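You operate a simulated robot arm through the tools that you are given. There is no shell and no other tool. Be economical: measure what you need, move in short steps, check, and stop when the job is done.

The job below is to be done with a simulated two-armed robot. You get a single attempt, and the scene is never put back.

TASK
Pick up the rivet box with the smallest size on its label from the low bench with one hand, pass it to the other hand and put it on the fourth shelf from the bottom of the brown rack. Put the 50 mm ferrule box from the lower shelf of the drying rack on the shelf under the wheel press and the 20 mm ferrule box on the second shelf from the bottom of the brown rack. Take the brown varnish tin and put it on the third shelf from the top of the brown rack. Take the grey glue tin and leave it on the low bench. Take the blue stick on the glue bench and put it away on the 200 mm bay. Stack the purple bead pot from the top of the drawer chest on top of the teal bead pot. Any order will do. Set down upright: rivet box, ferrule box, brown varnish tin, grey glue tin.

The check looks at the end state, three seconds after you hand in, the way a careful person would. Anything else that was tipped, shoved, dropped, spilled or broken makes it a failure.

THE ROBOT
Two 7-joint arms with two-finger parallel grippers on one trunk, on a base that drives. Base frame: it is fixed to the floor where the robot stands at the start and does not move with it; the origin is under the middle of the robot, x ahead of it, y to its left, z up; the surface under the hand at the start is at about z = 0.6. Units: m, degrees, N and s.
The left shoulder is at the start at [0.06, 0.143, 0.801], the right one opposite. With the tool pointing down near the work surface each hand reaches from about 0.32 to 0.74 m from the robot's upright axis, wherever it stands, measured 20 degrees to its own side. Places, roughly: 200 mm bay (26x24 cm) [-2.46, -0.86, 0.96]; bead pot [2, -0.25, 0.75]; blue stick [4.5, -0.25, 0.75]; brown varnish tin [4.5, 0.75, 0.5]; ferrule box [4.75, 0.75, 0.5]; fourth shelf of the brown rack [4.6, 1.8, 1.2]; grey glue tin [4.5, 0.5, 0.5]; low bench [1, 0, 0.6]; rivet box [0.75, 0, 0.75]; second shelf of the brown rack [4.6, 1.8, 0.5]; shelf under the wheel press [1.1, 0.9, 0.3]; third shelf of the brown rack [4.6, 1.8, 0.8]. Payload 1.57 kg a hand.
The tool frame of a hand sits at the grasp point between the pads (the TCP): z along the fingers, y along the line on which they close. The tips reach 0.03 m beyond it. Largest opening 0.11 m; finger width 0.024, thickness 0.012; the body of the gripper, 0.048 by 0.112 m, starts 0.078 m behind the TCP.
Orientation is that of the tool frame in the base frame, as a unit quaternion [w, x, y, z]. With the fingers straight down and closing along the base's y, the tool's x points along the base's -x, its y along +y and its z along -z.

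THE INTERFACE
- The arms move only by the tool servo_tool. It takes "left_increments", "right_increments" or both (then of equal length, played together; a hand with none holds still); each is a list that holds one entry, the list of rows, each a list of 7 numbers: the turn, a rotation vector about the base's x, y, z in units of 180 degrees (1.0 is 180 degrees), then the shift along the base's x, y, z in units of 400 mm (1.0 is 400 mm), then the gripper command, from -1 (fully open) to 1 (shut), values between in proportion. In form: [[[wx, wy, wz, dx, dy, dz, fingers], ...]]. A call has 1 to 12 rows; each row is the pose to reach, as a shift and turn from the pose commanded when the call began. A call with a number of a shift or a turn outside -1 to 1 is refused whole. A row lasts 0.2 s, in which the tool goes at most 0.05 m and 8.6 degrees; a call with a longer step from one row to the next is refused whole, and so is a gripper value outside its range. Where a pose cannot be reached the arm comes as near as it can. A force on the tool above 40 N (or 10 N above the force at the start of the call, whichever is more), or a blocked arm, ends the call early, and 0.2 s more pass. The fingers move at their own pace (about 0.045 m/s each) and stop on an object; they squeeze with about 26 N. The grip force told is the motor's: it shows also when the fingers shut on nothing. Time passes only in rows, and 0.2 s behind the last, so rows that repeat a pose let the fingers close. The reply holds the time, the measured pose of the TCP, the force on the tool along the base axes, the opening and the grip force, in the units named above and with some noise, with the torque about the TCP (base axes, N m) and any sound that the robot's microphone picked up.
- Cameras (640 x 400 px; columns grow to the right, rows downward): "scene" is now at [0.0483, 0.0026, 1.4116]; the picture's right is [0.04, -1.00, 0.00], its down [-0.75, -0.03, -0.66] and it looks along [0.66, 0.03, -0.75] (base axes); focal length 251 px, centre (320, 200). "left" rides on the left gripper at [0.07, -0.016, -0.141] in its tool frame; the picture's right is [0.23, 0.97, 0.00], its down [-0.86, 0.20, -0.48] and it looks along [-0.47, 0.11, 0.88] (tool axes); focal length 222 px, centre (320, 200). "right" rides on the right gripper at [0.07, 0.016, -0.141] in its tool frame; the picture's right is [-0.23, 0.97, 0.00], its down [-0.86, -0.20, -0.48] and it looks along [-0.47, -0.11, 0.88] (tool axes); focal length 222 px, centre (320, 200). There is no depth. A picture from a camera that has moved, and an enlarged one, comes with that camera's place and axes in the base frame and with its lens.
- camera(camera): a new picture of that camera. No time passes.
- slide_trunk(by): slides the trunk up (or, below 0, down) by that many m; the arms and the scene camera ride with it, the base frame stays. It gives what a move gives, with no picture.
- roll_base(legs): drives the robot by 1 to 6 legs, each [ahead, left, turn to the left] in m, m and degrees, along the robot's own axes; the way and the turn of a leg run together, so that a leg with both is an arc; at most 1.5 m and 180 degrees a leg. The arms and the cameras ride along, it lands a little off, and it stops where it bumps. It gives what a move gives.
- head_to(pan, tilt): turns the head with the scene camera to pan (to the left, within 86 degrees either way) and tilt (down, from -29 to 69), counted from straight ahead of the robot. It gives what a move gives.
- enlarge(camera, box): a new picture of the part [left, top, right, bottom] of that camera's present view, enlarged. No time passes.
- finish_job(): hands the job in; it is judged then, once.

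Go step by step. Nothing tells you exact positions but the pictures and the camera data: compare them with the known pose of the tool, close in by small moves and look again before you grip or let go. The budget is 217 turns and 212 pictures, counting those below and the enlarged ones. Unless the task says otherwise, let go and move clear before handing in.

The tools are called after ">>>" as name(argument=value, ...) on one line, values as JSON. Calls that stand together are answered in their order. servo_tool: Moves the arms, as the interface text tells. Its arguments: {"type":"object","properties":{"left_increments":{"type":"array","items":{"type":"array","items":{"type":"array","items":{"type":"number"}}}},"right_increments":{"type":"array","items":{"type":"array","items":{"type":"array","items":{"type":"number"}}}}},"required":[]} The other tools are called the same way: slide_trunk (by) slides the trunk up or down; roll_base (legs) drives the base; head_to (pan, tilt) turns the head that bears the scene camera; camera (camera) takes a picture; enlarge (camera, box) takes an enlarged picture of a part of a camera's view; finish_job () hands the job in.

At the start:

```text
clock: 0.0
left_ee_pos: [0.4286, 0.2614, 0.9119]
left_tool_rot: [-0.001, 0.0, 1.0, 0.0]
left_ft_force: [-0.3, 0.4, -0.5]
left_moment: [-0.01, 0.01, 0.0]
left_width: 0.11
left_grip_force: 0.1
right_ee_pos: [0.4853, -0.1714, 0.8637]
right_tool_rot: [0.0, 0.0, 1.0, 0.0]
right_ft_force: [0.1, -0.6, -0.4]
right_moment: [0.01, 0.01, -0.01]
right_width: 0.1099
right_grip_force: 0.1
trunk travel left (down, up): [-0.4, 0.19]
robot x, y, heading: [0.0008, -0.0018, -0.1]
head pan, tilt: [2.2, 49.0]
```

scene: 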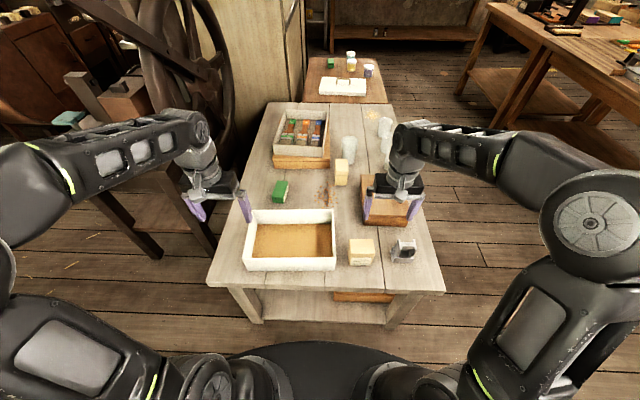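
right: 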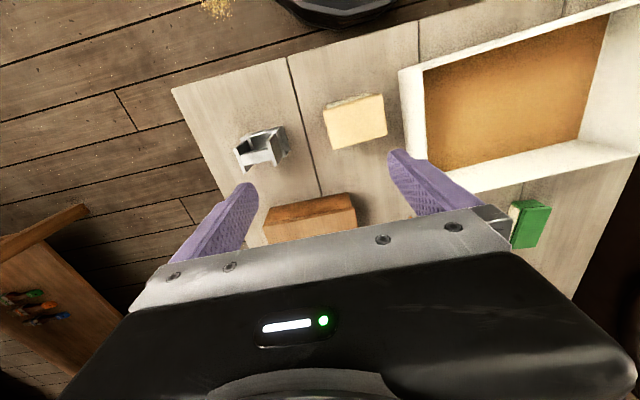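
left: 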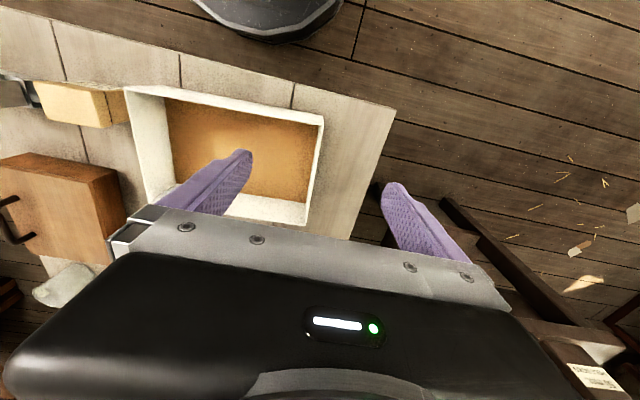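

I see the low bench ahead with yellowish and green boxes, a tray and a crate. I'll look closer at the bench and at the surroundings first.

>>> enlarge(camera="scene", box=[200, 90, 460, 300])

>>> enlarge(camera="scene", box=[280, 40, 400, 115])

>>> head_to(pan=0, tilt=10)

>>> camera(camera="scene")

```text
1.90 times, centred on (330, 195) of scene
camera zoom: at [0.0483, 0.0026, 1.4116], right [0.04, -1.0, 0.0], down [-0.75, -0.03, -0.66], along [0.66, 0.03, -0.75], focal length 478 px, centre (301, 210)
```

zoom: 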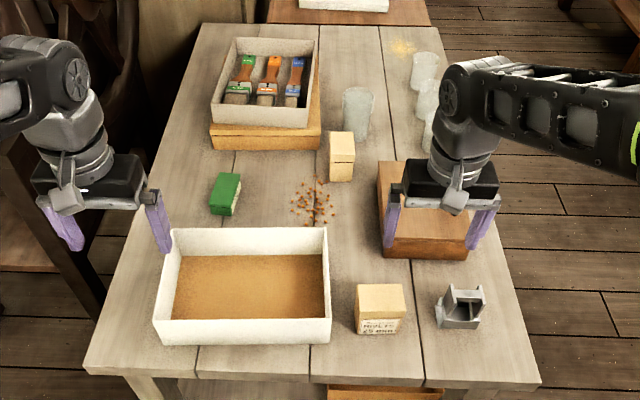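

```text
5.33 times, centred on (340, 78) of scene
camera zoom: at [0.0483, 0.0026, 1.4116], right [0.04, -1.0, 0.0], down [-0.75, -0.03, -0.66], along [0.66, 0.03, -0.75], focal length 1338 px, centre (213, 853)
```

zoom: 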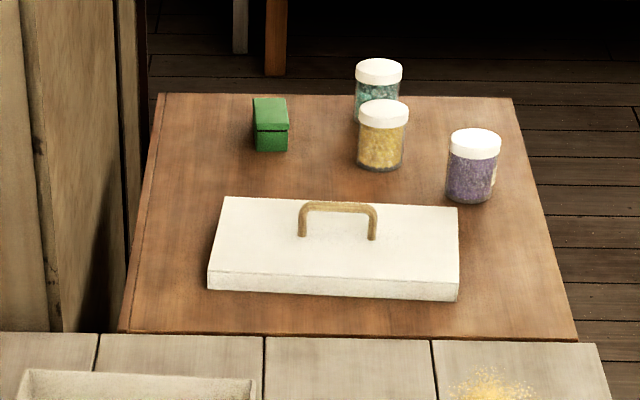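

```text
clock: 1.1
left_ee_pos: [0.4281, 0.2615, 0.9104]
left_tool_rot: [0.0, 0.0, 1.0, 0.0]
left_ft_force: [0.8, 0.4, -0.3]
left_moment: [0.01, 0.0, 0.02]
left_width: 0.1101
left_grip_force: 0.0
right_ee_pos: [0.4867, -0.1719, 0.8631]
right_tool_rot: [0.0, 0.0, 1.0, -0.001]
right_ft_force: [-0.8, 0.7, 0.5]
right_moment: [0.01, 0.02, -0.01]
right_width: 0.1099
right_grip_force: 0.1
trunk travel left (down, up): [-0.4, 0.19]
robot x, y, heading: [0.0001, -0.0027, 0.0]
head pan, tilt: [0.0, 10.0]
```

```text
206 pictures are left
camera scene: at [0.0634, -0.0004, 1.472], right [0.0, -1.0, 0.0], down [-0.17, 0.0, -0.98], along [0.98, 0.0, -0.17], focal length 251 px, centre (320, 200)
```

scene: 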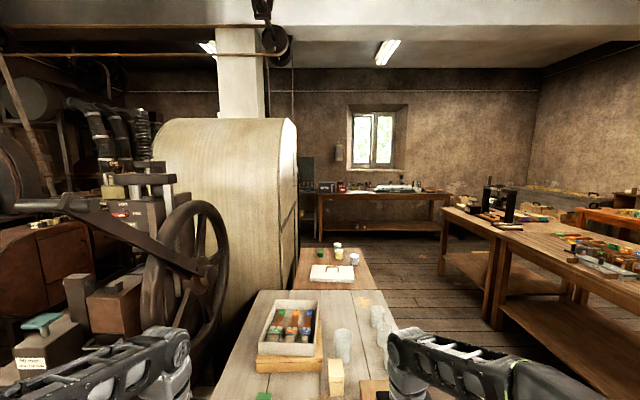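

The bench holds two cream boxes and a green one; I need to read their labels. I'll turn the head down and zoom in.

>>> head_to(pan=0, tilt=45)

>>> enlarge(camera="scene", box=[270, 120, 430, 220])

>>> enlarge(camera="scene", box=[300, 200, 420, 275])

```text
clock: 2.1
left_ee_pos: [0.429, 0.2618, 0.9121]
left_tool_rot: [0.001, 0.0, 1.0, 0.0]
left_ft_force: [0.4, 0.0, -0.1]
left_moment: [0.0, -0.06, 0.04]
left_width: 0.1101
left_grip_force: 0.0
right_ee_pos: [0.4856, -0.171, 0.8634]
right_tool_rot: [0.0, 0.001, 1.0, 0.0]
right_ft_force: [-0.1, -0.4, 0.0]
right_moment: [0.0, -0.02, 0.01]
right_width: 0.1099
right_grip_force: 0.0
trunk travel left (down, up): [-0.4, 0.19]
robot x, y, heading: [-0.0041, -0.0003, -0.3]
head pan, tilt: [0.0, 45.0]
```

```text
4.00 times, centred on (350, 170) of scene
camera zoom: at [0.0518, -0.0004, 1.4172], right [0.0, -1.0, 0.0], down [-0.71, 0.0, -0.71], along [0.71, 0.0, -0.71], focal length 1003 px, centre (200, 320)
```

zoom: 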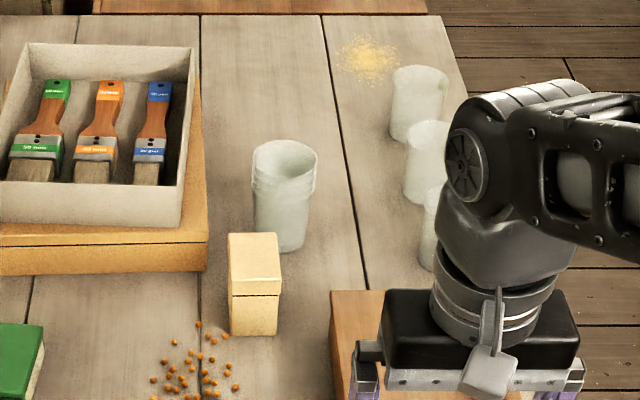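

```text
5.33 times, centred on (360, 238) of scene
camera zoom: at [0.0518, -0.0004, 1.4172], right [0.0, -1.0, 0.0], down [-0.71, 0.0, -0.71], along [0.71, 0.0, -0.71], focal length 1338 px, centre (107, 0)
```

zoom: 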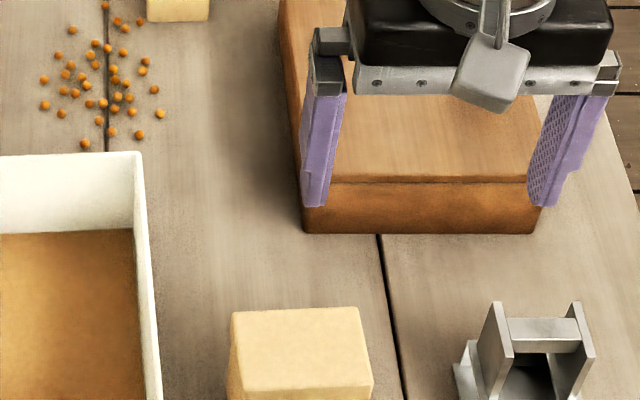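

The near cream box reads about "RIVETS 2.5 mm"; the tall cream box shows no label from here. I'll zoom into the near label and bring the left hand camera around to see the tall box.

>>> enlarge(camera="scene", box=[330, 245, 394, 285])

>>> enlarge(camera="right", box=[300, 60, 420, 135])

>>> enlarge(camera="scene", box=[240, 150, 304, 210])

```text
10.00 times, centred on (362, 265) of scene
camera zoom: at [0.0518, -0.0004, 1.4172], right [0.0, -1.0, 0.0], down [-0.71, 0.0, -0.71], along [0.71, 0.0, -0.71], focal length 2508 px, centre (-100, -450)
```

zoom: 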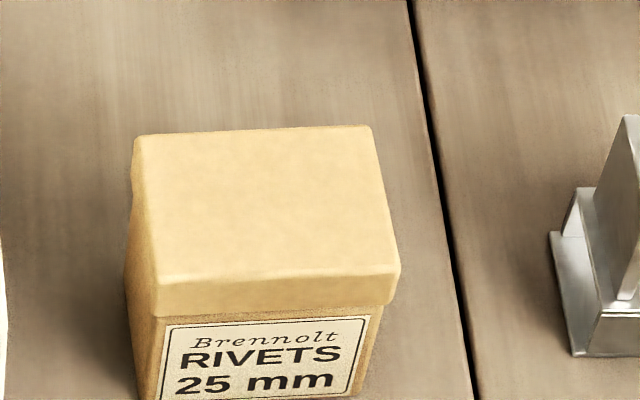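

```text
5.33 times, centred on (360, 98) of right
camera zoom: at [0.4161, -0.1537, 1.0035], right [0.23, 0.97, 0.0], down [0.86, -0.2, 0.48], along [0.47, -0.11, -0.88], focal length 1185 px, centre (107, 747)
```

zoom: 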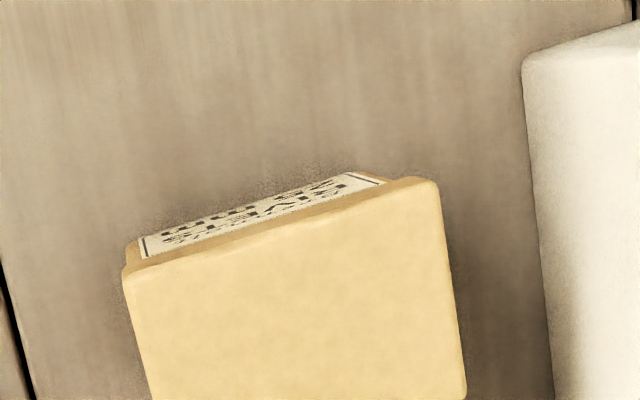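

```text
6.67 times, centred on (272, 180) of scene
camera zoom: at [0.0518, -0.0004, 1.4172], right [0.0, -1.0, 0.0], down [-0.71, 0.0, -0.71], along [0.71, 0.0, -0.71], focal length 1672 px, centre (640, 333)
```

zoom: 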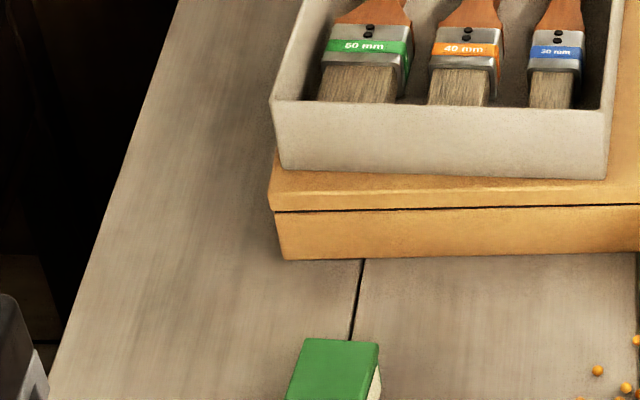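

Near box is 25 mm at about (0.51,-0.12); the tall box at (0.88,-0.05) and the green box at (0.78,0.2) hide their labels. I'll drive to the bench's right side to read them.

>>> roll_base(legs=[[0, -0.9, 0], [0.85, 0, 0], [0, 0, 90]])

>>> camera(camera="scene")

```text
clock: 14.7
left_ee_pos: [0.5801, -0.468, 0.9115]
left_tool_rot: [0.0, 0.711, -0.704, -0.001]
left_ft_force: [0.5, -0.2, -0.3]
left_moment: [0.0, 0.03, 0.03]
left_width: 0.1102
left_grip_force: 0.0
right_ee_pos: [1.0118, -0.4052, 0.8643]
right_tool_rot: [0.0, 0.71, -0.704, 0.0]
right_ft_force: [0.8, 0.5, 0.1]
right_moment: [-0.03, -0.01, -0.01]
right_width: 0.11
right_grip_force: 0.0
trunk travel left (down, up): [-0.4, 0.19]
robot x, y, heading: [0.8439, -0.8925, 90.7]
head pan, tilt: [0.0, 45.0]
```

```text
200 pictures are left
camera scene: at [0.8446, -0.842, 1.4171], right [1.0, 0.01, 0.0], down [0.01, -0.71, -0.71], along [-0.01, 0.71, -0.71], focal length 251 px, centre (320, 200)
```

scene: 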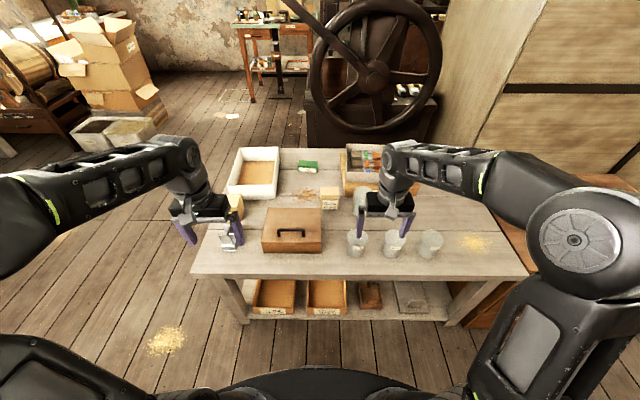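

>>> enlarge(camera="scene", box=[285, 150, 365, 220])

>>> enlarge(camera="scene", box=[200, 140, 460, 330])

```text
5.71 times, centred on (325, 185) of scene
camera zoom: at [0.8446, -0.842, 1.4171], right [1.0, 0.01, 0.0], down [0.01, -0.71, -0.71], along [-0.01, 0.71, -0.71], focal length 1433 px, centre (291, 286)
```

zoom: 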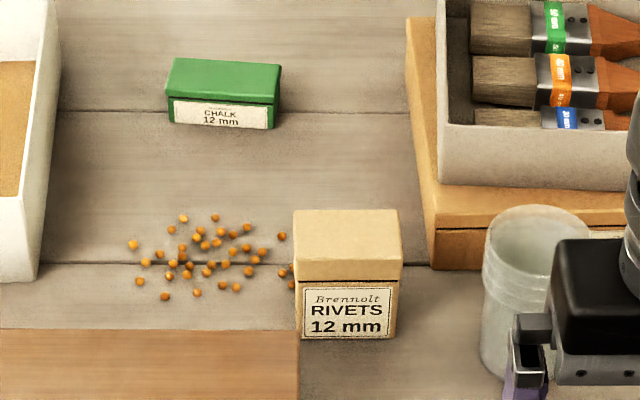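

```text
2.11 times, centred on (330, 235) of scene
camera zoom: at [0.8446, -0.842, 1.4171], right [1.0, 0.01, 0.0], down [0.01, -0.71, -0.71], along [-0.01, 0.71, -0.71], focal length 528 px, centre (299, 126)
```

zoom: 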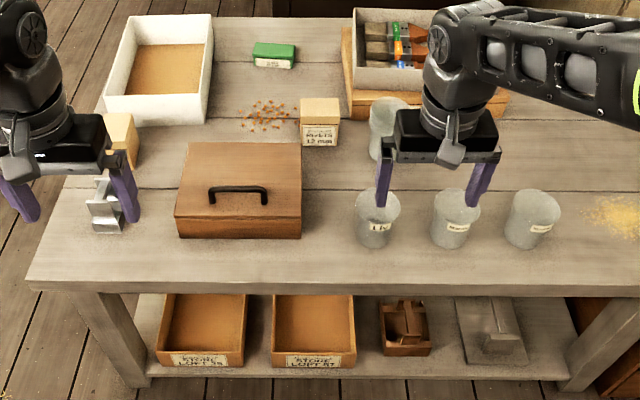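

The tall box reads RIVETS 12 mm: that's the target, centred about (0.878,-0.052), top at about z 0.68. I'll move closer and shift left so the right hand is in line with it.

>>> roll_base(legs=[[0.15, 0.12, -0.7]])

>>> camera(camera="right")

>>> camera(camera="scene")

```text
clock: 16.3
left_ee_pos: [0.463, -0.3149, 0.9111]
left_tool_rot: [0.0, -0.707, 0.707, 0.0]
left_ft_force: [-0.8, 0.2, -0.8]
left_moment: [-0.01, -0.01, 0.03]
left_width: 0.1102
left_grip_force: 0.0
right_ee_pos: [0.8958, -0.2579, 0.8628]
right_tool_rot: [0.001, -0.706, 0.708, -0.001]
right_ft_force: [0.3, -0.2, 0.3]
right_moment: [-0.02, -0.01, 0.01]
right_width: 0.11
right_grip_force: 0.0
trunk travel left (down, up): [-0.4, 0.19]
robot x, y, heading: [0.723, -0.7444, 89.9]
head pan, tilt: [0.0, 45.0]
```

```text
197 pictures are left
camera right: at [0.8785, -0.326, 1.0033], right [-0.97, 0.23, 0.0], down [0.2, 0.85, 0.48], along [0.11, 0.47, -0.88], focal length 222 px, centre (320, 200)
```

right: 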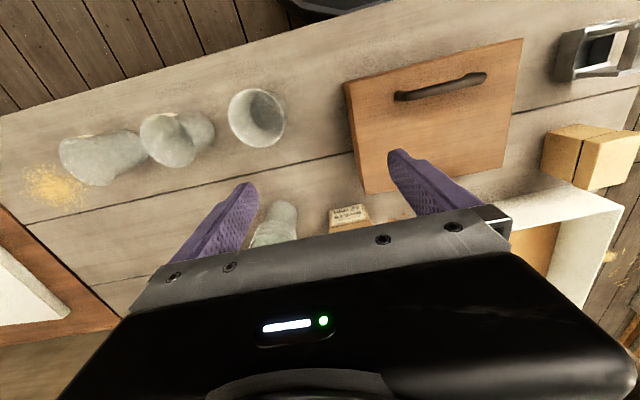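

```text
196 pictures are left
camera scene: at [0.7231, -0.6919, 1.4171], right [1.0, 0.0, 0.0], down [0.0, -0.71, -0.71], along [0.0, 0.71, -0.71], focal length 251 px, centre (320, 200)
```

scene: 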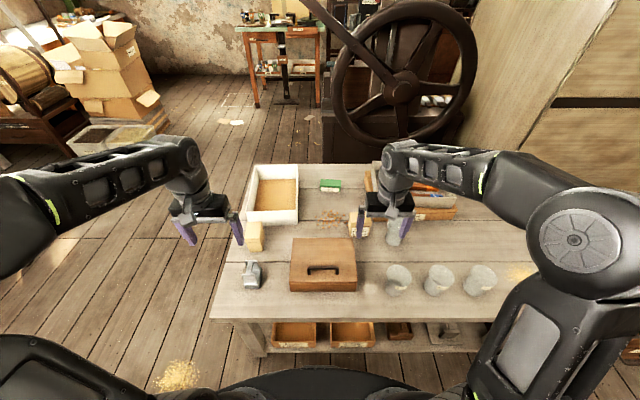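

The gripper is nearly in line with the box. I'll move the right hand over it at the current height and look.

>>> servo_tool(right_increments=[[[0, 0, 0, -0.01, 0.1, 0, -1], [0, 0, 0, -0.02, 0.2, 0, -1], [0, 0, 0, -0.03, 0.3, 0, -1], [0, 0, 0, -0.04, 0.41, 0, -1], [0, 0, 0, -0.045, 0.515, 0, -1], [0, 0, 0, -0.045, 0.515, 0, -1]]])

>>> camera(camera="right")

>>> enlarge(camera="scene", box=[300, 140, 460, 260])

```text
clock: 17.7
left_ee_pos: [0.4637, -0.3148, 0.9118]
left_tool_rot: [0.001, -0.707, 0.708, 0.0]
left_ft_force: [0.3, -0.1, 0.4]
left_moment: [-0.02, 0.03, 0.02]
left_width: 0.11
left_grip_force: 0.1
right_ee_pos: [0.8785, -0.0949, 0.8644]
right_tool_rot: [0.0, -0.706, 0.708, -0.001]
right_ft_force: [-0.5, 0.0, -0.1]
right_moment: [-0.01, -0.01, -0.01]
right_width: 0.11
right_grip_force: 0.1
right hand out of reach, approached as far as the arm can: row 5, 6
trunk travel left (down, up): [-0.4, 0.19]
robot x, y, heading: [0.7242, -0.7427, 89.7]
head pan, tilt: [0.0, 45.0]
```

```text
195 pictures are left
camera right: at [0.862, -0.1629, 1.0032], right [-0.97, 0.23, 0.0], down [0.2, 0.85, 0.48], along [0.11, 0.47, -0.88], focal length 222 px, centre (320, 200)
```

right: 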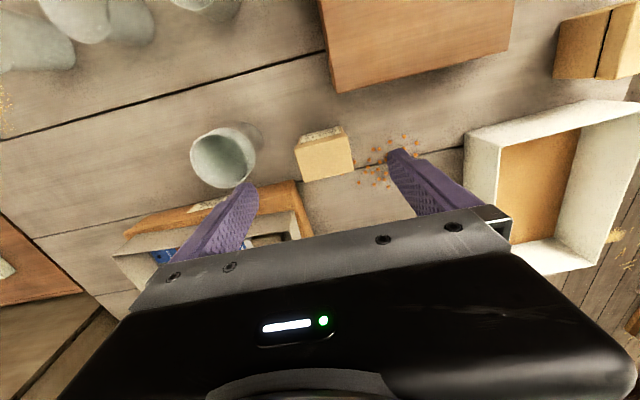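

```text
3.33 times, centred on (380, 200) of scene
camera zoom: at [0.7237, -0.6927, 1.4171], right [1.0, 0.0, 0.0], down [0.0, -0.71, -0.71], along [0.0, 0.71, -0.71], focal length 836 px, centre (120, 200)
```

zoom: 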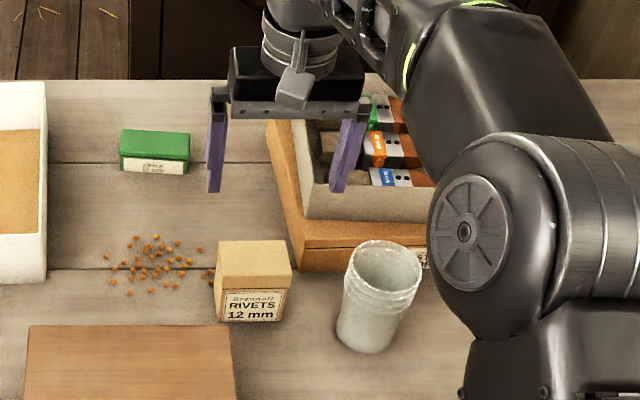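

Box centre confirmed near (0.877,-0.058). The reach improves lower down, so I descend toward z=0.76 while moving over it.

>>> servo_tool(right_increments=[[[0, 0, 0, 0, 0, -0.12, -1], [0, 0, 0, 0, 0.04, -0.2, -1], [0, 0, 0, 0, 0.09, -0.26, -1], [0, 0, 0, 0, 0.09, -0.26, -1]]])

>>> camera(camera="right")

```text
clock: 18.7
left_ee_pos: [0.464, -0.3152, 0.9114]
left_tool_rot: [0.001, -0.707, 0.708, 0.0]
left_ft_force: [0.4, -0.2, 0.7]
left_moment: [0.01, 0.0, 0.0]
left_width: 0.1099
left_grip_force: 0.1
right_ee_pos: [0.8784, -0.0579, 0.7591]
right_tool_rot: [0.0, -0.707, 0.708, 0.001]
right_ft_force: [-0.3, -0.9, 0.2]
right_moment: [-0.01, 0.0, -0.01]
right_width: 0.1099
right_grip_force: 0.1
trunk travel left (down, up): [-0.4, 0.19]
robot x, y, heading: [0.7231, -0.7442, 89.5]
head pan, tilt: [0.0, 45.0]
```

```text
193 pictures are left
camera right: at [0.8625, -0.1276, 0.899], right [-0.97, 0.23, 0.0], down [0.2, 0.85, 0.48], along [0.11, 0.47, -0.88], focal length 222 px, centre (320, 200)
```

right: 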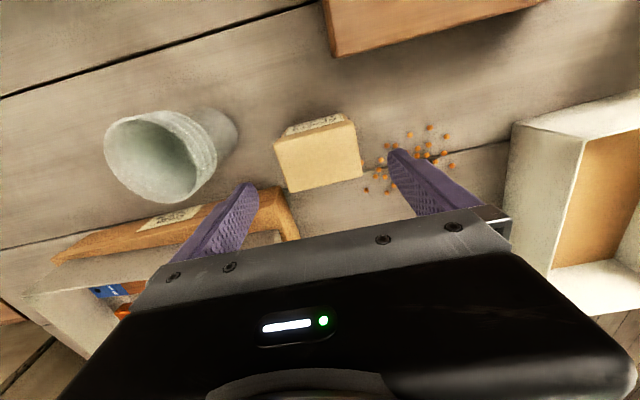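

Aligned: box centre (0.879,-0.058). I descend to z≈0.675 and close.

>>> servo_tool(right_increments=[[[0, 0, 0, 0, 0, -0.08, -1], [0, 0, 0, 0, 0, -0.15, -1], [0, 0, 0, 0, 0, -0.21, -1], [0, 0, 0, 0, 0, -0.21, -1], [0, 0, 0, 0, 0, -0.21, 1], [0, 0, 0, 0, 0, -0.21, 1], [0, 0, 0, 0, 0, -0.21, 1], [0, 0, 0, 0, 0, -0.21, 1]]])

>>> camera(camera="right")

```text
clock: 20.5
left_ee_pos: [0.4626, -0.3143, 0.9109]
left_tool_rot: [0.001, -0.706, 0.708, 0.0]
left_ft_force: [0.2, -0.6, 0.5]
left_moment: [0.0, 0.0, -0.02]
left_width: 0.11
left_grip_force: 0.1
right_ee_pos: [0.8788, -0.057, 0.6738]
right_tool_rot: [-0.001, -0.706, 0.708, 0.0]
right_ft_force: [-0.5, 0.5, -0.7]
right_moment: [0.07, -0.04, 0.08]
right_width: 0.0803
right_grip_force: 26.0
trunk travel left (down, up): [-0.4, 0.19]
robot x, y, heading: [0.7247, -0.7444, 89.9]
head pan, tilt: [0.0, 45.0]
```

```text
192 pictures are left
camera right: at [0.8632, -0.1271, 0.815], right [-0.97, 0.23, 0.0], down [0.2, 0.85, 0.48], along [0.11, 0.47, -0.88], focal length 222 px, centre (320, 200)
```

right: 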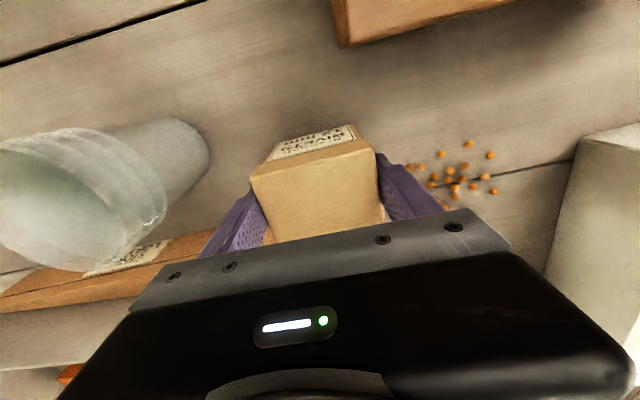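

Gripped at 80 mm wide. I lift it straight up and check the whole box comes along.

>>> servo_tool(right_increments=[[[0, 0, 0, 0, 0, 0.06, 1], [0, 0, 0, 0, 0, 0.14, 1], [0, 0, 0, 0, 0, 0.24, 1], [0, 0, 0, 0, -0.05, 0.34, 1], [0, 0, 0, 0, -0.12, 0.44, 1], [0, 0, 0, 0, -0.2, 0.5, 1], [0, 0, 0, 0, -0.3, 0.5, 1], [0, 0, 0, 0, -0.4, 0.5, 1], [0, 0, 0, 0, -0.4, 0.5, 1]]])

>>> camera(camera="scene")

```text
clock: 22.5
left_ee_pos: [0.4645, -0.3149, 0.9113]
left_tool_rot: [0.0, -0.707, 0.707, 0.0]
left_ft_force: [-0.8, -0.5, -0.6]
left_moment: [0.04, -0.03, -0.01]
left_width: 0.1103
left_grip_force: 0.0
right_ee_pos: [0.8809, -0.2171, 0.8757]
right_tool_rot: [0.0, -0.707, 0.707, 0.0]
right_ft_force: [-0.8, -0.2, -3.8]
right_moment: [-0.01, -0.01, 0.01]
right_width: 0.0801
right_grip_force: 25.8
trunk travel left (down, up): [-0.4, 0.19]
robot x, y, heading: [0.7271, -0.746, 90.0]
head pan, tilt: [0.0, 45.0]
```

```text
191 pictures are left
camera scene: at [0.7237, -0.6922, 1.4171], right [1.0, 0.0, 0.0], down [0.0, -0.71, -0.71], along [0.0, 0.71, -0.71], focal length 251 px, centre (320, 200)
```

scene: 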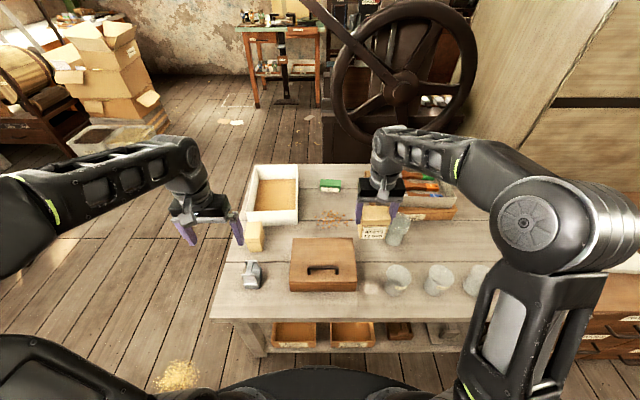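

The box hangs securely. I'll back away from the bench so the hand-over happens over free floor.

>>> roll_base(legs=[[-0.35, 0, 0]])

>>> servo_tool(right_increments=[[[0, 0, 0, -0.08, 0, 0, 1], [0, 0, 0, -0.16, 0, 0, 1], [0, 0, 0, -0.24, 0, 0, 1], [0, 0, 0, -0.24, 0, 0, 1]]], left_increments=[[[0.04, 0, 0, 0, -0.05, 0, -1], [0.08, 0, 0, 0, -0.1, 0, -1], [0.12, 0, 0, 0, -0.15, 0, -1], [0.1667, 0, 0, 0, -0.2, 0, -1]]])

>>> camera(camera="left")

```text
clock: 24.7
left_ee_pos: [0.4626, -0.6652, 0.9128]
left_tool_rot: [0.0, -0.706, 0.709, -0.001]
left_ft_force: [0.4, 1.1, -0.9]
left_moment: [-0.01, 0.01, -0.02]
left_width: 0.11
left_grip_force: 0.1
right_ee_pos: [0.8808, -0.5672, 0.8763]
right_tool_rot: [0.0, -0.706, 0.708, 0.0]
right_ft_force: [0.1, -0.6, -2.7]
right_moment: [0.03, 0.01, 0.0]
right_width: 0.0799
right_grip_force: 26.3
trunk travel left (down, up): [-0.4, 0.19]
robot x, y, heading: [0.7231, -1.0939, 89.7]
head pan, tilt: [0.0, 45.0]
```

```text
clock: 25.7
left_ee_pos: [0.4603, -0.7387, 0.9181]
left_tool_rot: [0.184, -0.682, 0.684, 0.183]
left_ft_force: [-0.4, 0.5, 0.3]
left_moment: [0.05, -0.02, 0.01]
left_width: 0.1098
left_grip_force: 0.0
left hand out of reach, approached as far as the arm can: row 4
right_ee_pos: [0.7843, -0.5678, 0.8767]
right_tool_rot: [0.0, -0.706, 0.709, 0.0]
right_ft_force: [0.0, -0.6, -3.9]
right_moment: [-0.01, -0.01, 0.0]
right_width: 0.0802
right_grip_force: 26.4
trunk travel left (down, up): [-0.4, 0.19]
robot x, y, heading: [0.7244, -1.0909, 89.9]
head pan, tilt: [0.0, 45.0]
```

```text
190 pictures are left
camera left: at [0.4761, -0.8694, 1.0051], right [-0.97, -0.19, -0.11], down [-0.2, 0.5, 0.84], along [-0.11, 0.84, -0.53], focal length 222 px, centre (320, 200)
```

left: 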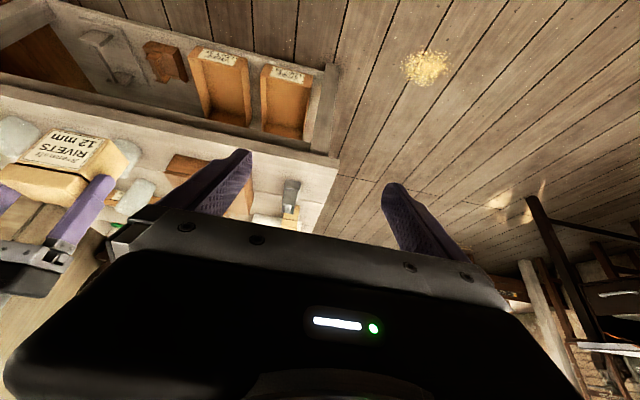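

Left hand is pitched 30°. I move the right hand with the box a bit forward and bring the left hand in line behind it, still clear.

>>> servo_tool(right_increments=[[[0, 0, 0, 0, 0.1, 0, 1], [0, 0, 0, 0, 0.2, 0, 1], [0, 0, 0, 0, 0.2, 0, 1], [0, 0, 0, 0, 0.2, 0, 1], [0, 0, 0, 0, 0.2, 0, 1], [0, 0, 0, 0, 0.2, 0, 1], [0, 0, 0, 0, 0.2, 0, 1], [0, 0, 0, 0, 0.2, 0, 1], [0, 0, 0, 0, 0.2, 0, 1], [0, 0, 0, 0, 0.2, 0, 1]]], left_increments=[[[0, 0, 0, 0.09, 0.02, 0, -1], [0, 0, 0, 0.18, 0.04, 0, -1], [0, 0, 0, 0.27, 0.07, -0.01, -1], [0, 0, 0, 0.36, 0.1, -0.02, -1], [0, 0, 0, 0.45, 0.13, -0.03, -1], [0, 0, 0, 0.54, 0.16, -0.04, -1], [0, 0, 0, 0.63, 0.18, -0.05, -1], [0, 0, 0, 0.72, 0.2, -0.06, -1], [0, 0, 0, 0.81, 0.225, -0.0625, -1], [0, 0, 0, 0.81, 0.225, -0.0625, -1]]])

>>> camera(camera="left")

>>> camera(camera="scene")

```text
clock: 27.9
left_ee_pos: [0.7863, -0.6501, 0.892]
left_tool_rot: [0.184, -0.682, 0.684, 0.183]
left_ft_force: [0.5, 0.2, -0.1]
left_moment: [0.02, -0.03, 0.0]
left_width: 0.1099
left_grip_force: 0.0
right_ee_pos: [0.7841, -0.4866, 0.8761]
right_tool_rot: [0.001, -0.706, 0.708, 0.0]
right_ft_force: [0.0, -0.4, -3.5]
right_moment: [-0.04, -0.02, 0.04]
right_width: 0.0801
right_grip_force: 25.9
trunk travel left (down, up): [-0.4, 0.19]
robot x, y, heading: [0.7234, -1.0961, 89.6]
head pan, tilt: [0.0, 45.0]
```

```text
189 pictures are left
camera left: at [0.8009, -0.7795, 0.9796], right [-0.97, -0.19, -0.11], down [-0.2, 0.5, 0.84], along [-0.11, 0.84, -0.53], focal length 222 px, centre (320, 200)
```

left: 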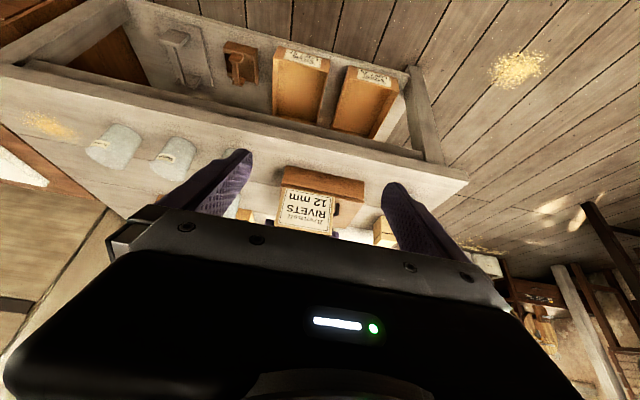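

```text
188 pictures are left
camera scene: at [0.7227, -1.0418, 1.4171], right [1.0, 0.0, 0.0], down [0.0, -0.71, -0.71], along [0.0, 0.71, -0.71], focal length 251 px, centre (320, 200)
```

scene: 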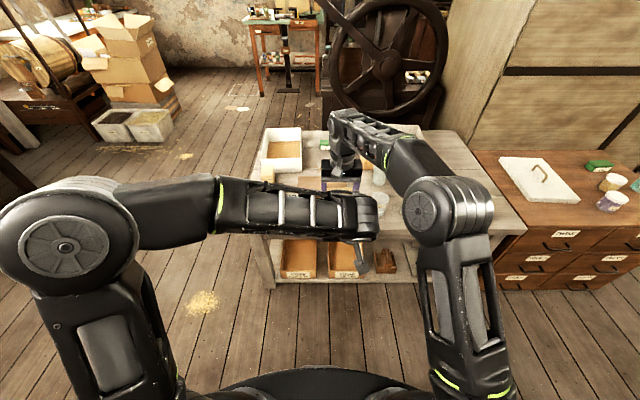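

Everything is lined up; box bottom at z≈0.80. I slide the left hand in along its axis to the lower part of the box and close.

>>> servo_tool(left_increments=[[[0, 0, 0, -0.005, 0.09, -0.037, -1], [0, 0, 0, -0.005, 0.18, -0.075, -1], [0, 0, 0, -0.005, 0.27, -0.112, -1], [0, 0, 0, -0.005, 0.355, -0.1475, -1], [0, 0, 0, -0.005, 0.355, -0.1475, -1]]])

>>> camera(camera="left")

>>> enlarge(camera="scene", box=[260, 100, 420, 260])

```text
clock: 29.1
left_ee_pos: [0.7842, -0.5082, 0.8334]
left_tool_rot: [0.183, -0.681, 0.686, 0.182]
left_ft_force: [-0.8, 0.6, 0.0]
left_moment: [0.02, 0.0, 0.0]
left_width: 0.11
left_grip_force: 0.0
right_ee_pos: [0.7848, -0.4851, 0.8765]
right_tool_rot: [0.0, -0.705, 0.709, 0.001]
right_ft_force: [-0.2, 19.0, -3.4]
right_moment: [-2.74, 0.04, -0.24]
right_width: 0.08
right_grip_force: 26.5
trunk travel left (down, up): [-0.4, 0.19]
robot x, y, heading: [0.7223, -1.0957, 89.9]
head pan, tilt: [0.0, 45.0]
```

```text
187 pictures are left
camera left: at [0.7988, -0.6385, 0.9207], right [-0.98, -0.19, -0.11], down [-0.19, 0.5, 0.84], along [-0.1, 0.84, -0.53], focal length 222 px, centre (320, 200)
```

left: 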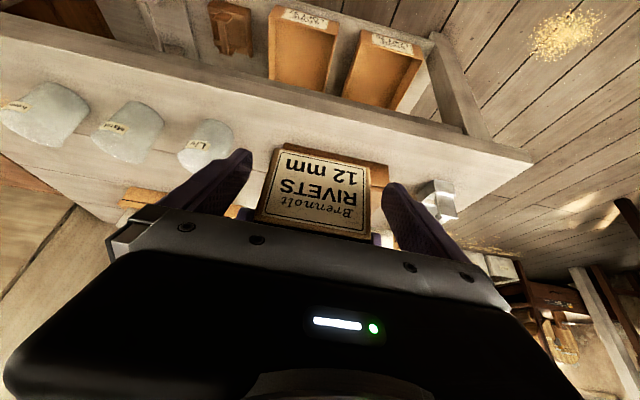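

```text
2.50 times, centred on (340, 180) of scene
camera zoom: at [0.7227, -1.0418, 1.4171], right [1.0, 0.0, 0.0], down [0.0, -0.71, -0.71], along [0.0, 0.71, -0.71], focal length 627 px, centre (270, 250)
```

zoom: 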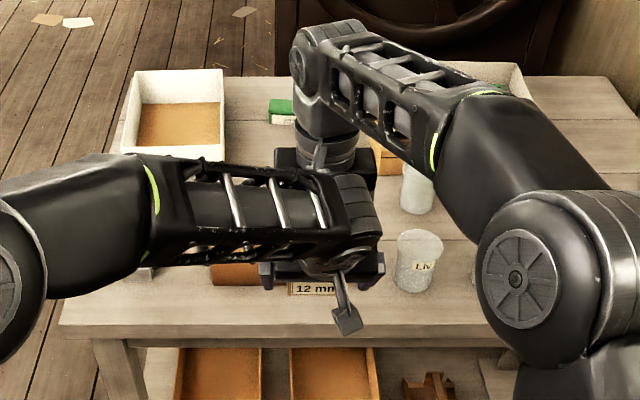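

The right wrist feels 19 N about 14 cm above its tool point: the left wrist is touching it. I back off and flatten the left hand's pitch so it passes lower.

>>> servo_tool(left_increments=[[[0, 0, 0, 0, -0.09, 0.037, -1], [0, 0, 0, 0, -0.18, 0.075, -1], [0, 0, 0, 0, -0.27, 0.112, -1], [0, 0, 0, 0, -0.3, 0.1, -1], [0.04, 0, 0, 0, -0.3, 0.06, -1], [0.08, 0, 0, 0, -0.3, 0.03, -1], [0.111, 0, 0, 0, -0.3, 0.03, -1], [0.111, 0, 0, 0, -0.3, 0.03, -1]]])

>>> camera(camera="left")

```text
clock: 30.9
left_ee_pos: [0.7838, -0.6279, 0.8455]
left_tool_rot: [0.298, -0.639, 0.642, 0.3]
left_ft_force: [-0.5, -0.1, 0.7]
left_moment: [0.01, 0.02, -0.01]
left_width: 0.11
left_grip_force: 0.2
right_ee_pos: [0.7835, -0.4868, 0.8765]
right_tool_rot: [0.0, -0.706, 0.708, 0.0]
right_ft_force: [0.4, -0.1, -4.3]
right_moment: [-0.01, 0.0, 0.01]
right_width: 0.0801
right_grip_force: 26.3
trunk travel left (down, up): [-0.4, 0.19]
robot x, y, heading: [0.7238, -1.0953, 89.4]
head pan, tilt: [0.0, 45.0]
```

```text
185 pictures are left
camera left: at [0.7981, -0.7793, 0.8829], right [-0.97, -0.14, -0.17], down [-0.2, 0.18, 0.96], along [-0.11, 0.97, -0.21], focal length 222 px, centre (320, 200)
```

left: 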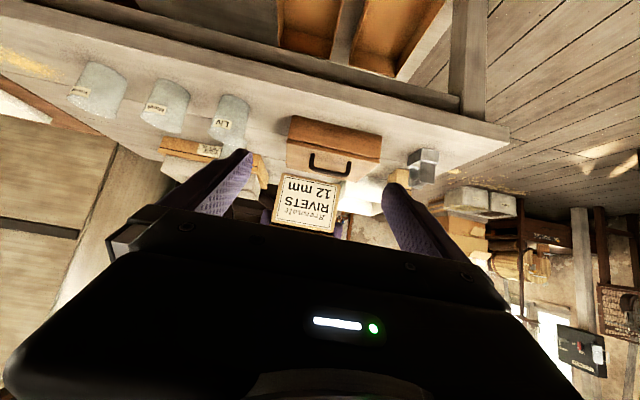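

The pitch is still 40° below horizontal (I miscounted from vertical). I rotate it 30° more and move both hands forward for room.

>>> servo_tool(right_increments=[[[0, 0, 0, 0, 0.08, 0, 1], [0, 0, 0, 0, 0.16, 0, 1], [0, 0, 0, 0, 0.25, 0, 1], [0, 0, 0, 0, 0.25, 0, 1], [0, 0, 0, 0, 0.25, 0, 1], [0, 0, 0, 0, 0.25, 0, 1]]], left_increments=[[[0.04, 0, 0, 0, 0.06, -0.01, -1], [0.08, 0, 0, 0, 0.12, -0.02, -1], [0.12, 0, 0, 0, 0.18, -0.03, -1], [0.1667, 0, 0, 0, 0.27, -0.045, -1], [0.1667, 0, 0, 0, 0.27, -0.045, -1], [0.1667, 0, 0, 0, 0.27, -0.045, -1]]])

>>> camera(camera="left")

```text
clock: 32.3
left_ee_pos: [0.7823, -0.5184, 0.8273]
left_tool_rot: [0.453, -0.541, 0.542, 0.456]
left_ft_force: [0.4, 0.1, 0.8]
left_moment: [-0.01, -0.03, 0.02]
left_width: 0.1099
left_grip_force: 0.1
right_ee_pos: [0.7836, -0.4654, 0.8752]
right_tool_rot: [0.0, -0.705, 0.709, 0.0]
right_ft_force: [-0.4, -1.5, -4.6]
right_moment: [-0.02, -0.01, -0.04]
right_width: 0.0799
right_grip_force: 26.1
right hand out of reach, approached as far as the arm can: row 1, 2, 3, 4, 5, 6
trunk travel left (down, up): [-0.4, 0.19]
robot x, y, heading: [0.7237, -1.0938, 89.7]
head pan, tilt: [0.0, 45.0]
```

```text
184 pictures are left
camera left: at [0.7982, -0.6691, 0.7834], right [-0.97, -0.04, -0.22], down [-0.2, -0.32, 0.93], along [-0.11, 0.95, 0.31], focal length 222 px, centre (320, 200)
```

left: 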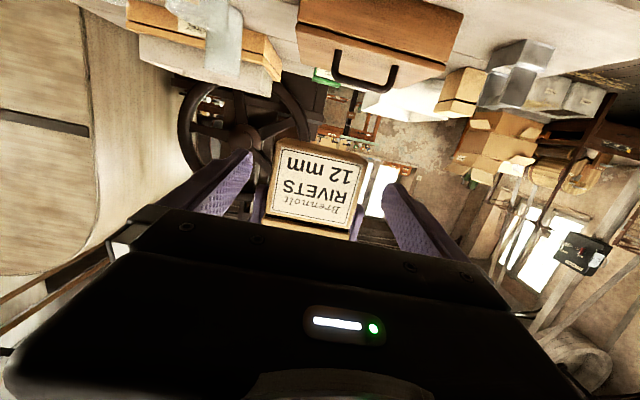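

Left hand is nearly flat and aligned with the box. I advance the last 4 cm, check forces, then close.

>>> servo_tool(left_increments=[[[0, 0, 0, 0.003, 0.05, -0.003, -1], [0, 0, 0, 0.003, 0.1, -0.004, -1], [0, 0, 0, 0.003, 0.1, -0.004, -1]]])

>>> camera(camera="left")

```text
clock: 33.1
left_ee_pos: [0.7831, -0.4787, 0.824]
left_tool_rot: [0.453, -0.541, 0.543, 0.455]
left_ft_force: [-0.8, 0.2, -0.1]
left_moment: [0.04, 0.02, 0.01]
left_width: 0.1101
left_grip_force: 0.1
right_ee_pos: [0.7849, -0.4647, 0.8765]
right_tool_rot: [0.001, -0.706, 0.708, 0.001]
right_ft_force: [-0.1, 0.5, -3.8]
right_moment: [-0.01, 0.03, 0.0]
right_width: 0.0801
right_grip_force: 26.1
trunk travel left (down, up): [-0.4, 0.19]
robot x, y, heading: [0.7198, -1.0925, 89.7]
head pan, tilt: [0.0, 45.0]
```

```text
183 pictures are left
camera left: at [0.7993, -0.6297, 0.781], right [-0.97, -0.04, -0.22], down [-0.2, -0.32, 0.93], along [-0.11, 0.95, 0.31], focal length 222 px, centre (320, 200)
```

left: 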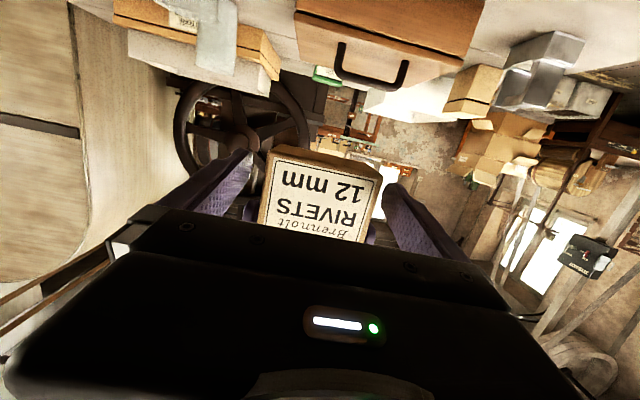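

No contact forces. I close the left hand, then open the right only slightly by command once the grip is confirmed.

>>> servo_tool(left_increments=[[[0, 0, 0, 0, 0, 0, 1], [0, 0, 0, 0, 0, 0, 1], [0, 0, 0, 0, 0, 0, 1], [0, 0, 0, 0, 0, 0, 1]]])

```text
clock: 34.1
left_ee_pos: [0.784, -0.479, 0.8246]
left_tool_rot: [0.454, -0.541, 0.543, 0.455]
left_ft_force: [1.7, 0.9, -1.2]
left_moment: [-0.04, -0.02, 0.2]
left_width: 0.08
left_grip_force: 26.5
right_ee_pos: [0.7836, -0.4647, 0.8756]
right_tool_rot: [0.001, -0.706, 0.708, 0.001]
right_ft_force: [-1.9, -0.8, -3.8]
right_moment: [-0.04, 0.07, -0.24]
right_width: 0.0801
right_grip_force: 25.8
trunk travel left (down, up): [-0.4, 0.19]
robot x, y, heading: [0.7212, -1.0893, 89.8]
head pan, tilt: [0.0, 45.0]
```

Both hands hold it at 80 mm. I open the right hand and raise it away.

>>> servo_tool(right_increments=[[[0, 0, 0, 0, 0, 0, -1], [0, 0, 0, 0, 0, 0, -1], [0, 0, 0, 0, 0, 0, -1], [0, 0, 0, 0, 0, 0.06, -1], [0, 0, 0, 0, 0, 0.12, -1], [0, 0, 0, 0.06, 0, 0.18, -1], [0, 0, 0, 0.14, 0, 0.18, -1], [0, 0, 0, 0.24, 0, 0.18, -1], [0, 0, 0, 0.34, 0, 0.18, -1], [0, 0, 0, 0.42, 0, 0.15, -1]]])

>>> camera(camera="scene")

>>> camera(camera="left")

```text
clock: 36.3
left_ee_pos: [0.7826, -0.4787, 0.8273]
left_tool_rot: [0.454, -0.541, 0.542, 0.455]
left_ft_force: [-0.3, -0.3, -0.1]
left_moment: [0.0, -0.03, -0.05]
left_width: 0.0
left_grip_force: 21.3
right_ee_pos: [0.9007, -0.5194, 0.9467]
right_tool_rot: [-0.005, -0.7, 0.714, 0.008]
right_ft_force: [0.1, -0.1, 0.4]
right_moment: [-0.02, 0.0, -0.05]
right_width: 0.11
right_grip_force: 0.0
right hand out of reach, approached as far as the arm can: row 4, 5, 6, 7, 8, 9, 10
trunk travel left (down, up): [-0.4, 0.19]
robot x, y, heading: [0.7221, -1.0896, 89.8]
head pan, tilt: [0.0, 45.0]
```

```text
182 pictures are left
camera scene: at [0.7223, -1.0424, 1.4173], right [1.0, 0.0, 0.0], down [0.0, -0.71, -0.71], along [0.0, 0.71, -0.71], focal length 251 px, centre (320, 200)
```

scene: 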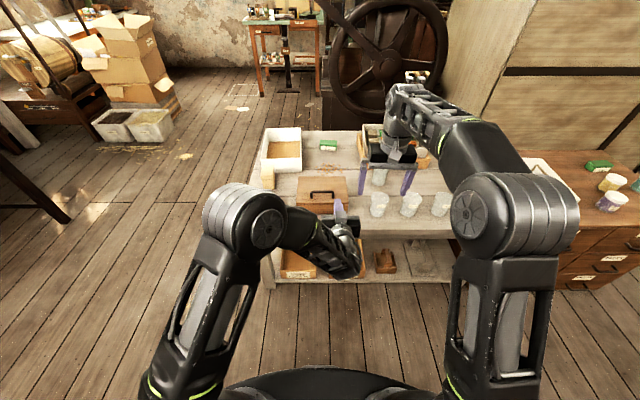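

```text
181 pictures are left
camera left: at [0.799, -0.6297, 0.7821], right [-0.97, -0.04, -0.22], down [-0.2, -0.32, 0.93], along [-0.11, 0.94, 0.31], focal length 222 px, centre (320, 200)
```

left: 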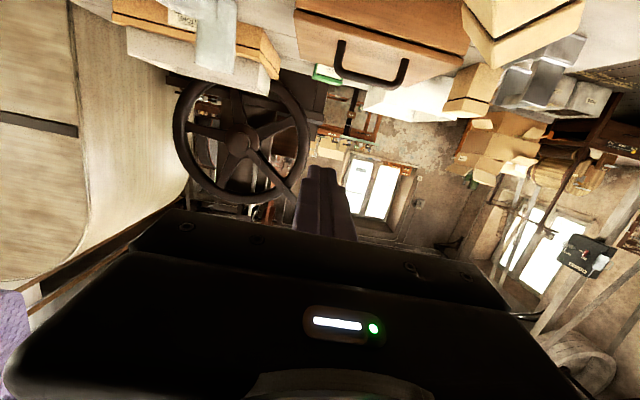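

The left grip lost the box when the right opened. I must find where it fell.

>>> enlarge(camera="scene", box=[240, 120, 460, 300])

>>> enlarge(camera="left", box=[400, 0, 640, 150])

>>> camera(camera="right")

```text
2.22 times, centred on (350, 210) of scene
camera zoom: at [0.7223, -1.0424, 1.4173], right [1.0, 0.0, 0.0], down [0.0, -0.71, -0.71], along [0.0, 0.71, -0.71], focal length 557 px, centre (253, 178)
```

zoom: 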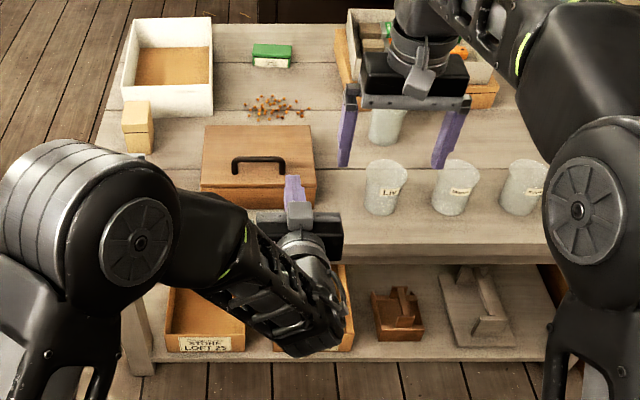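

```text
2.67 times, centred on (520, 75) of left
camera zoom: at [0.799, -0.6297, 0.7821], right [-0.97, -0.04, -0.22], down [-0.2, -0.32, 0.93], along [-0.11, 0.94, 0.31], focal length 592 px, centre (-213, 533)
```

zoom: 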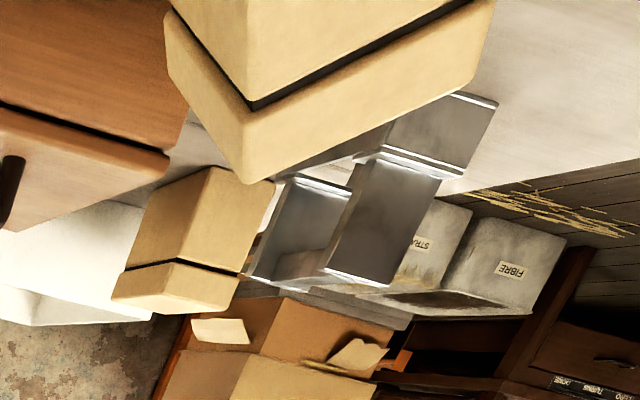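

```text
178 pictures are left
camera right: at [0.8856, -0.5878, 1.0859], right [-0.97, 0.25, 0.02], down [0.23, 0.85, 0.48], along [0.1, 0.47, -0.88], focal length 222 px, centre (320, 200)
```

right: 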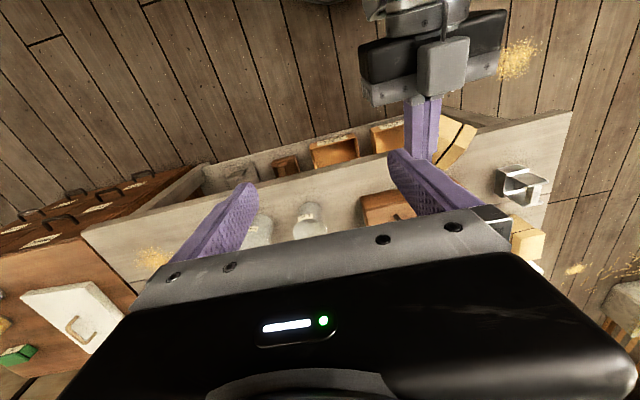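

The box seems to have landed upright on the bench near its front edge, about (0.645,-0.42). I raise the left hand straight up out of the way and look.

>>> servo_tool(left_increments=[[[0, 0, 0, 0, 0, 0.1, 1], [0, 0, 0, 0, 0, 0.2, 1], [0, 0, 0, 0, 0, 0.3, 1], [0, 0, 0, 0, 0, 0.4, 1], [0, 0, 0, 0, 0, 0.4, -1], [0, 0, 0, 0, 0, 0.4, -1], [0, 0, 0, 0, 0, 0.4, -1]]])

>>> camera(camera="scene")

>>> camera(camera="right")

```text
clock: 37.9
left_ee_pos: [0.7846, -0.4793, 0.9865]
left_tool_rot: [0.454, -0.541, 0.543, 0.455]
left_ft_force: [-3.5, -1.3, 0.9]
left_moment: [0.01, 0.01, -0.27]
left_width: 0.0657
left_grip_force: 0.1
right_ee_pos: [0.9013, -0.5184, 0.947]
right_tool_rot: [-0.006, -0.699, 0.715, 0.008]
right_ft_force: [3.0, 1.5, 0.0]
right_moment: [-0.04, 0.1, -0.08]
right_width: 0.1074
right_grip_force: 0.1
trunk travel left (down, up): [-0.4, 0.19]
robot x, y, heading: [0.7214, -1.0925, 89.9]
head pan, tilt: [0.0, 45.0]
```

```text
177 pictures are left
camera scene: at [0.7227, -1.0422, 1.4171], right [1.0, 0.0, 0.0], down [0.0, -0.71, -0.71], along [0.0, 0.71, -0.71], focal length 251 px, centre (320, 200)
```

scene: 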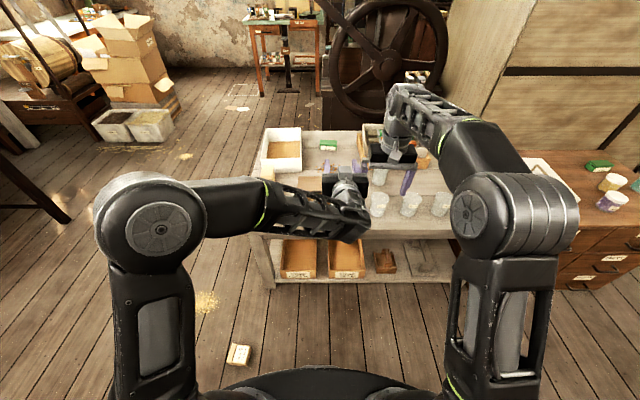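

```text
176 pictures are left
camera right: at [0.8863, -0.5872, 1.0856], right [-0.97, 0.25, 0.02], down [0.23, 0.85, 0.48], along [0.1, 0.47, -0.88], focal length 222 px, centre (320, 200)
```

right: 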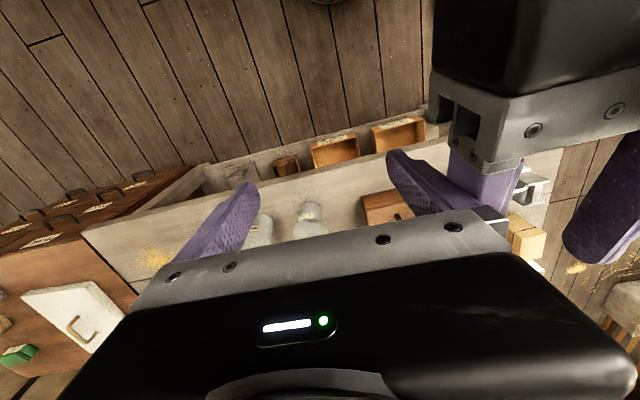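

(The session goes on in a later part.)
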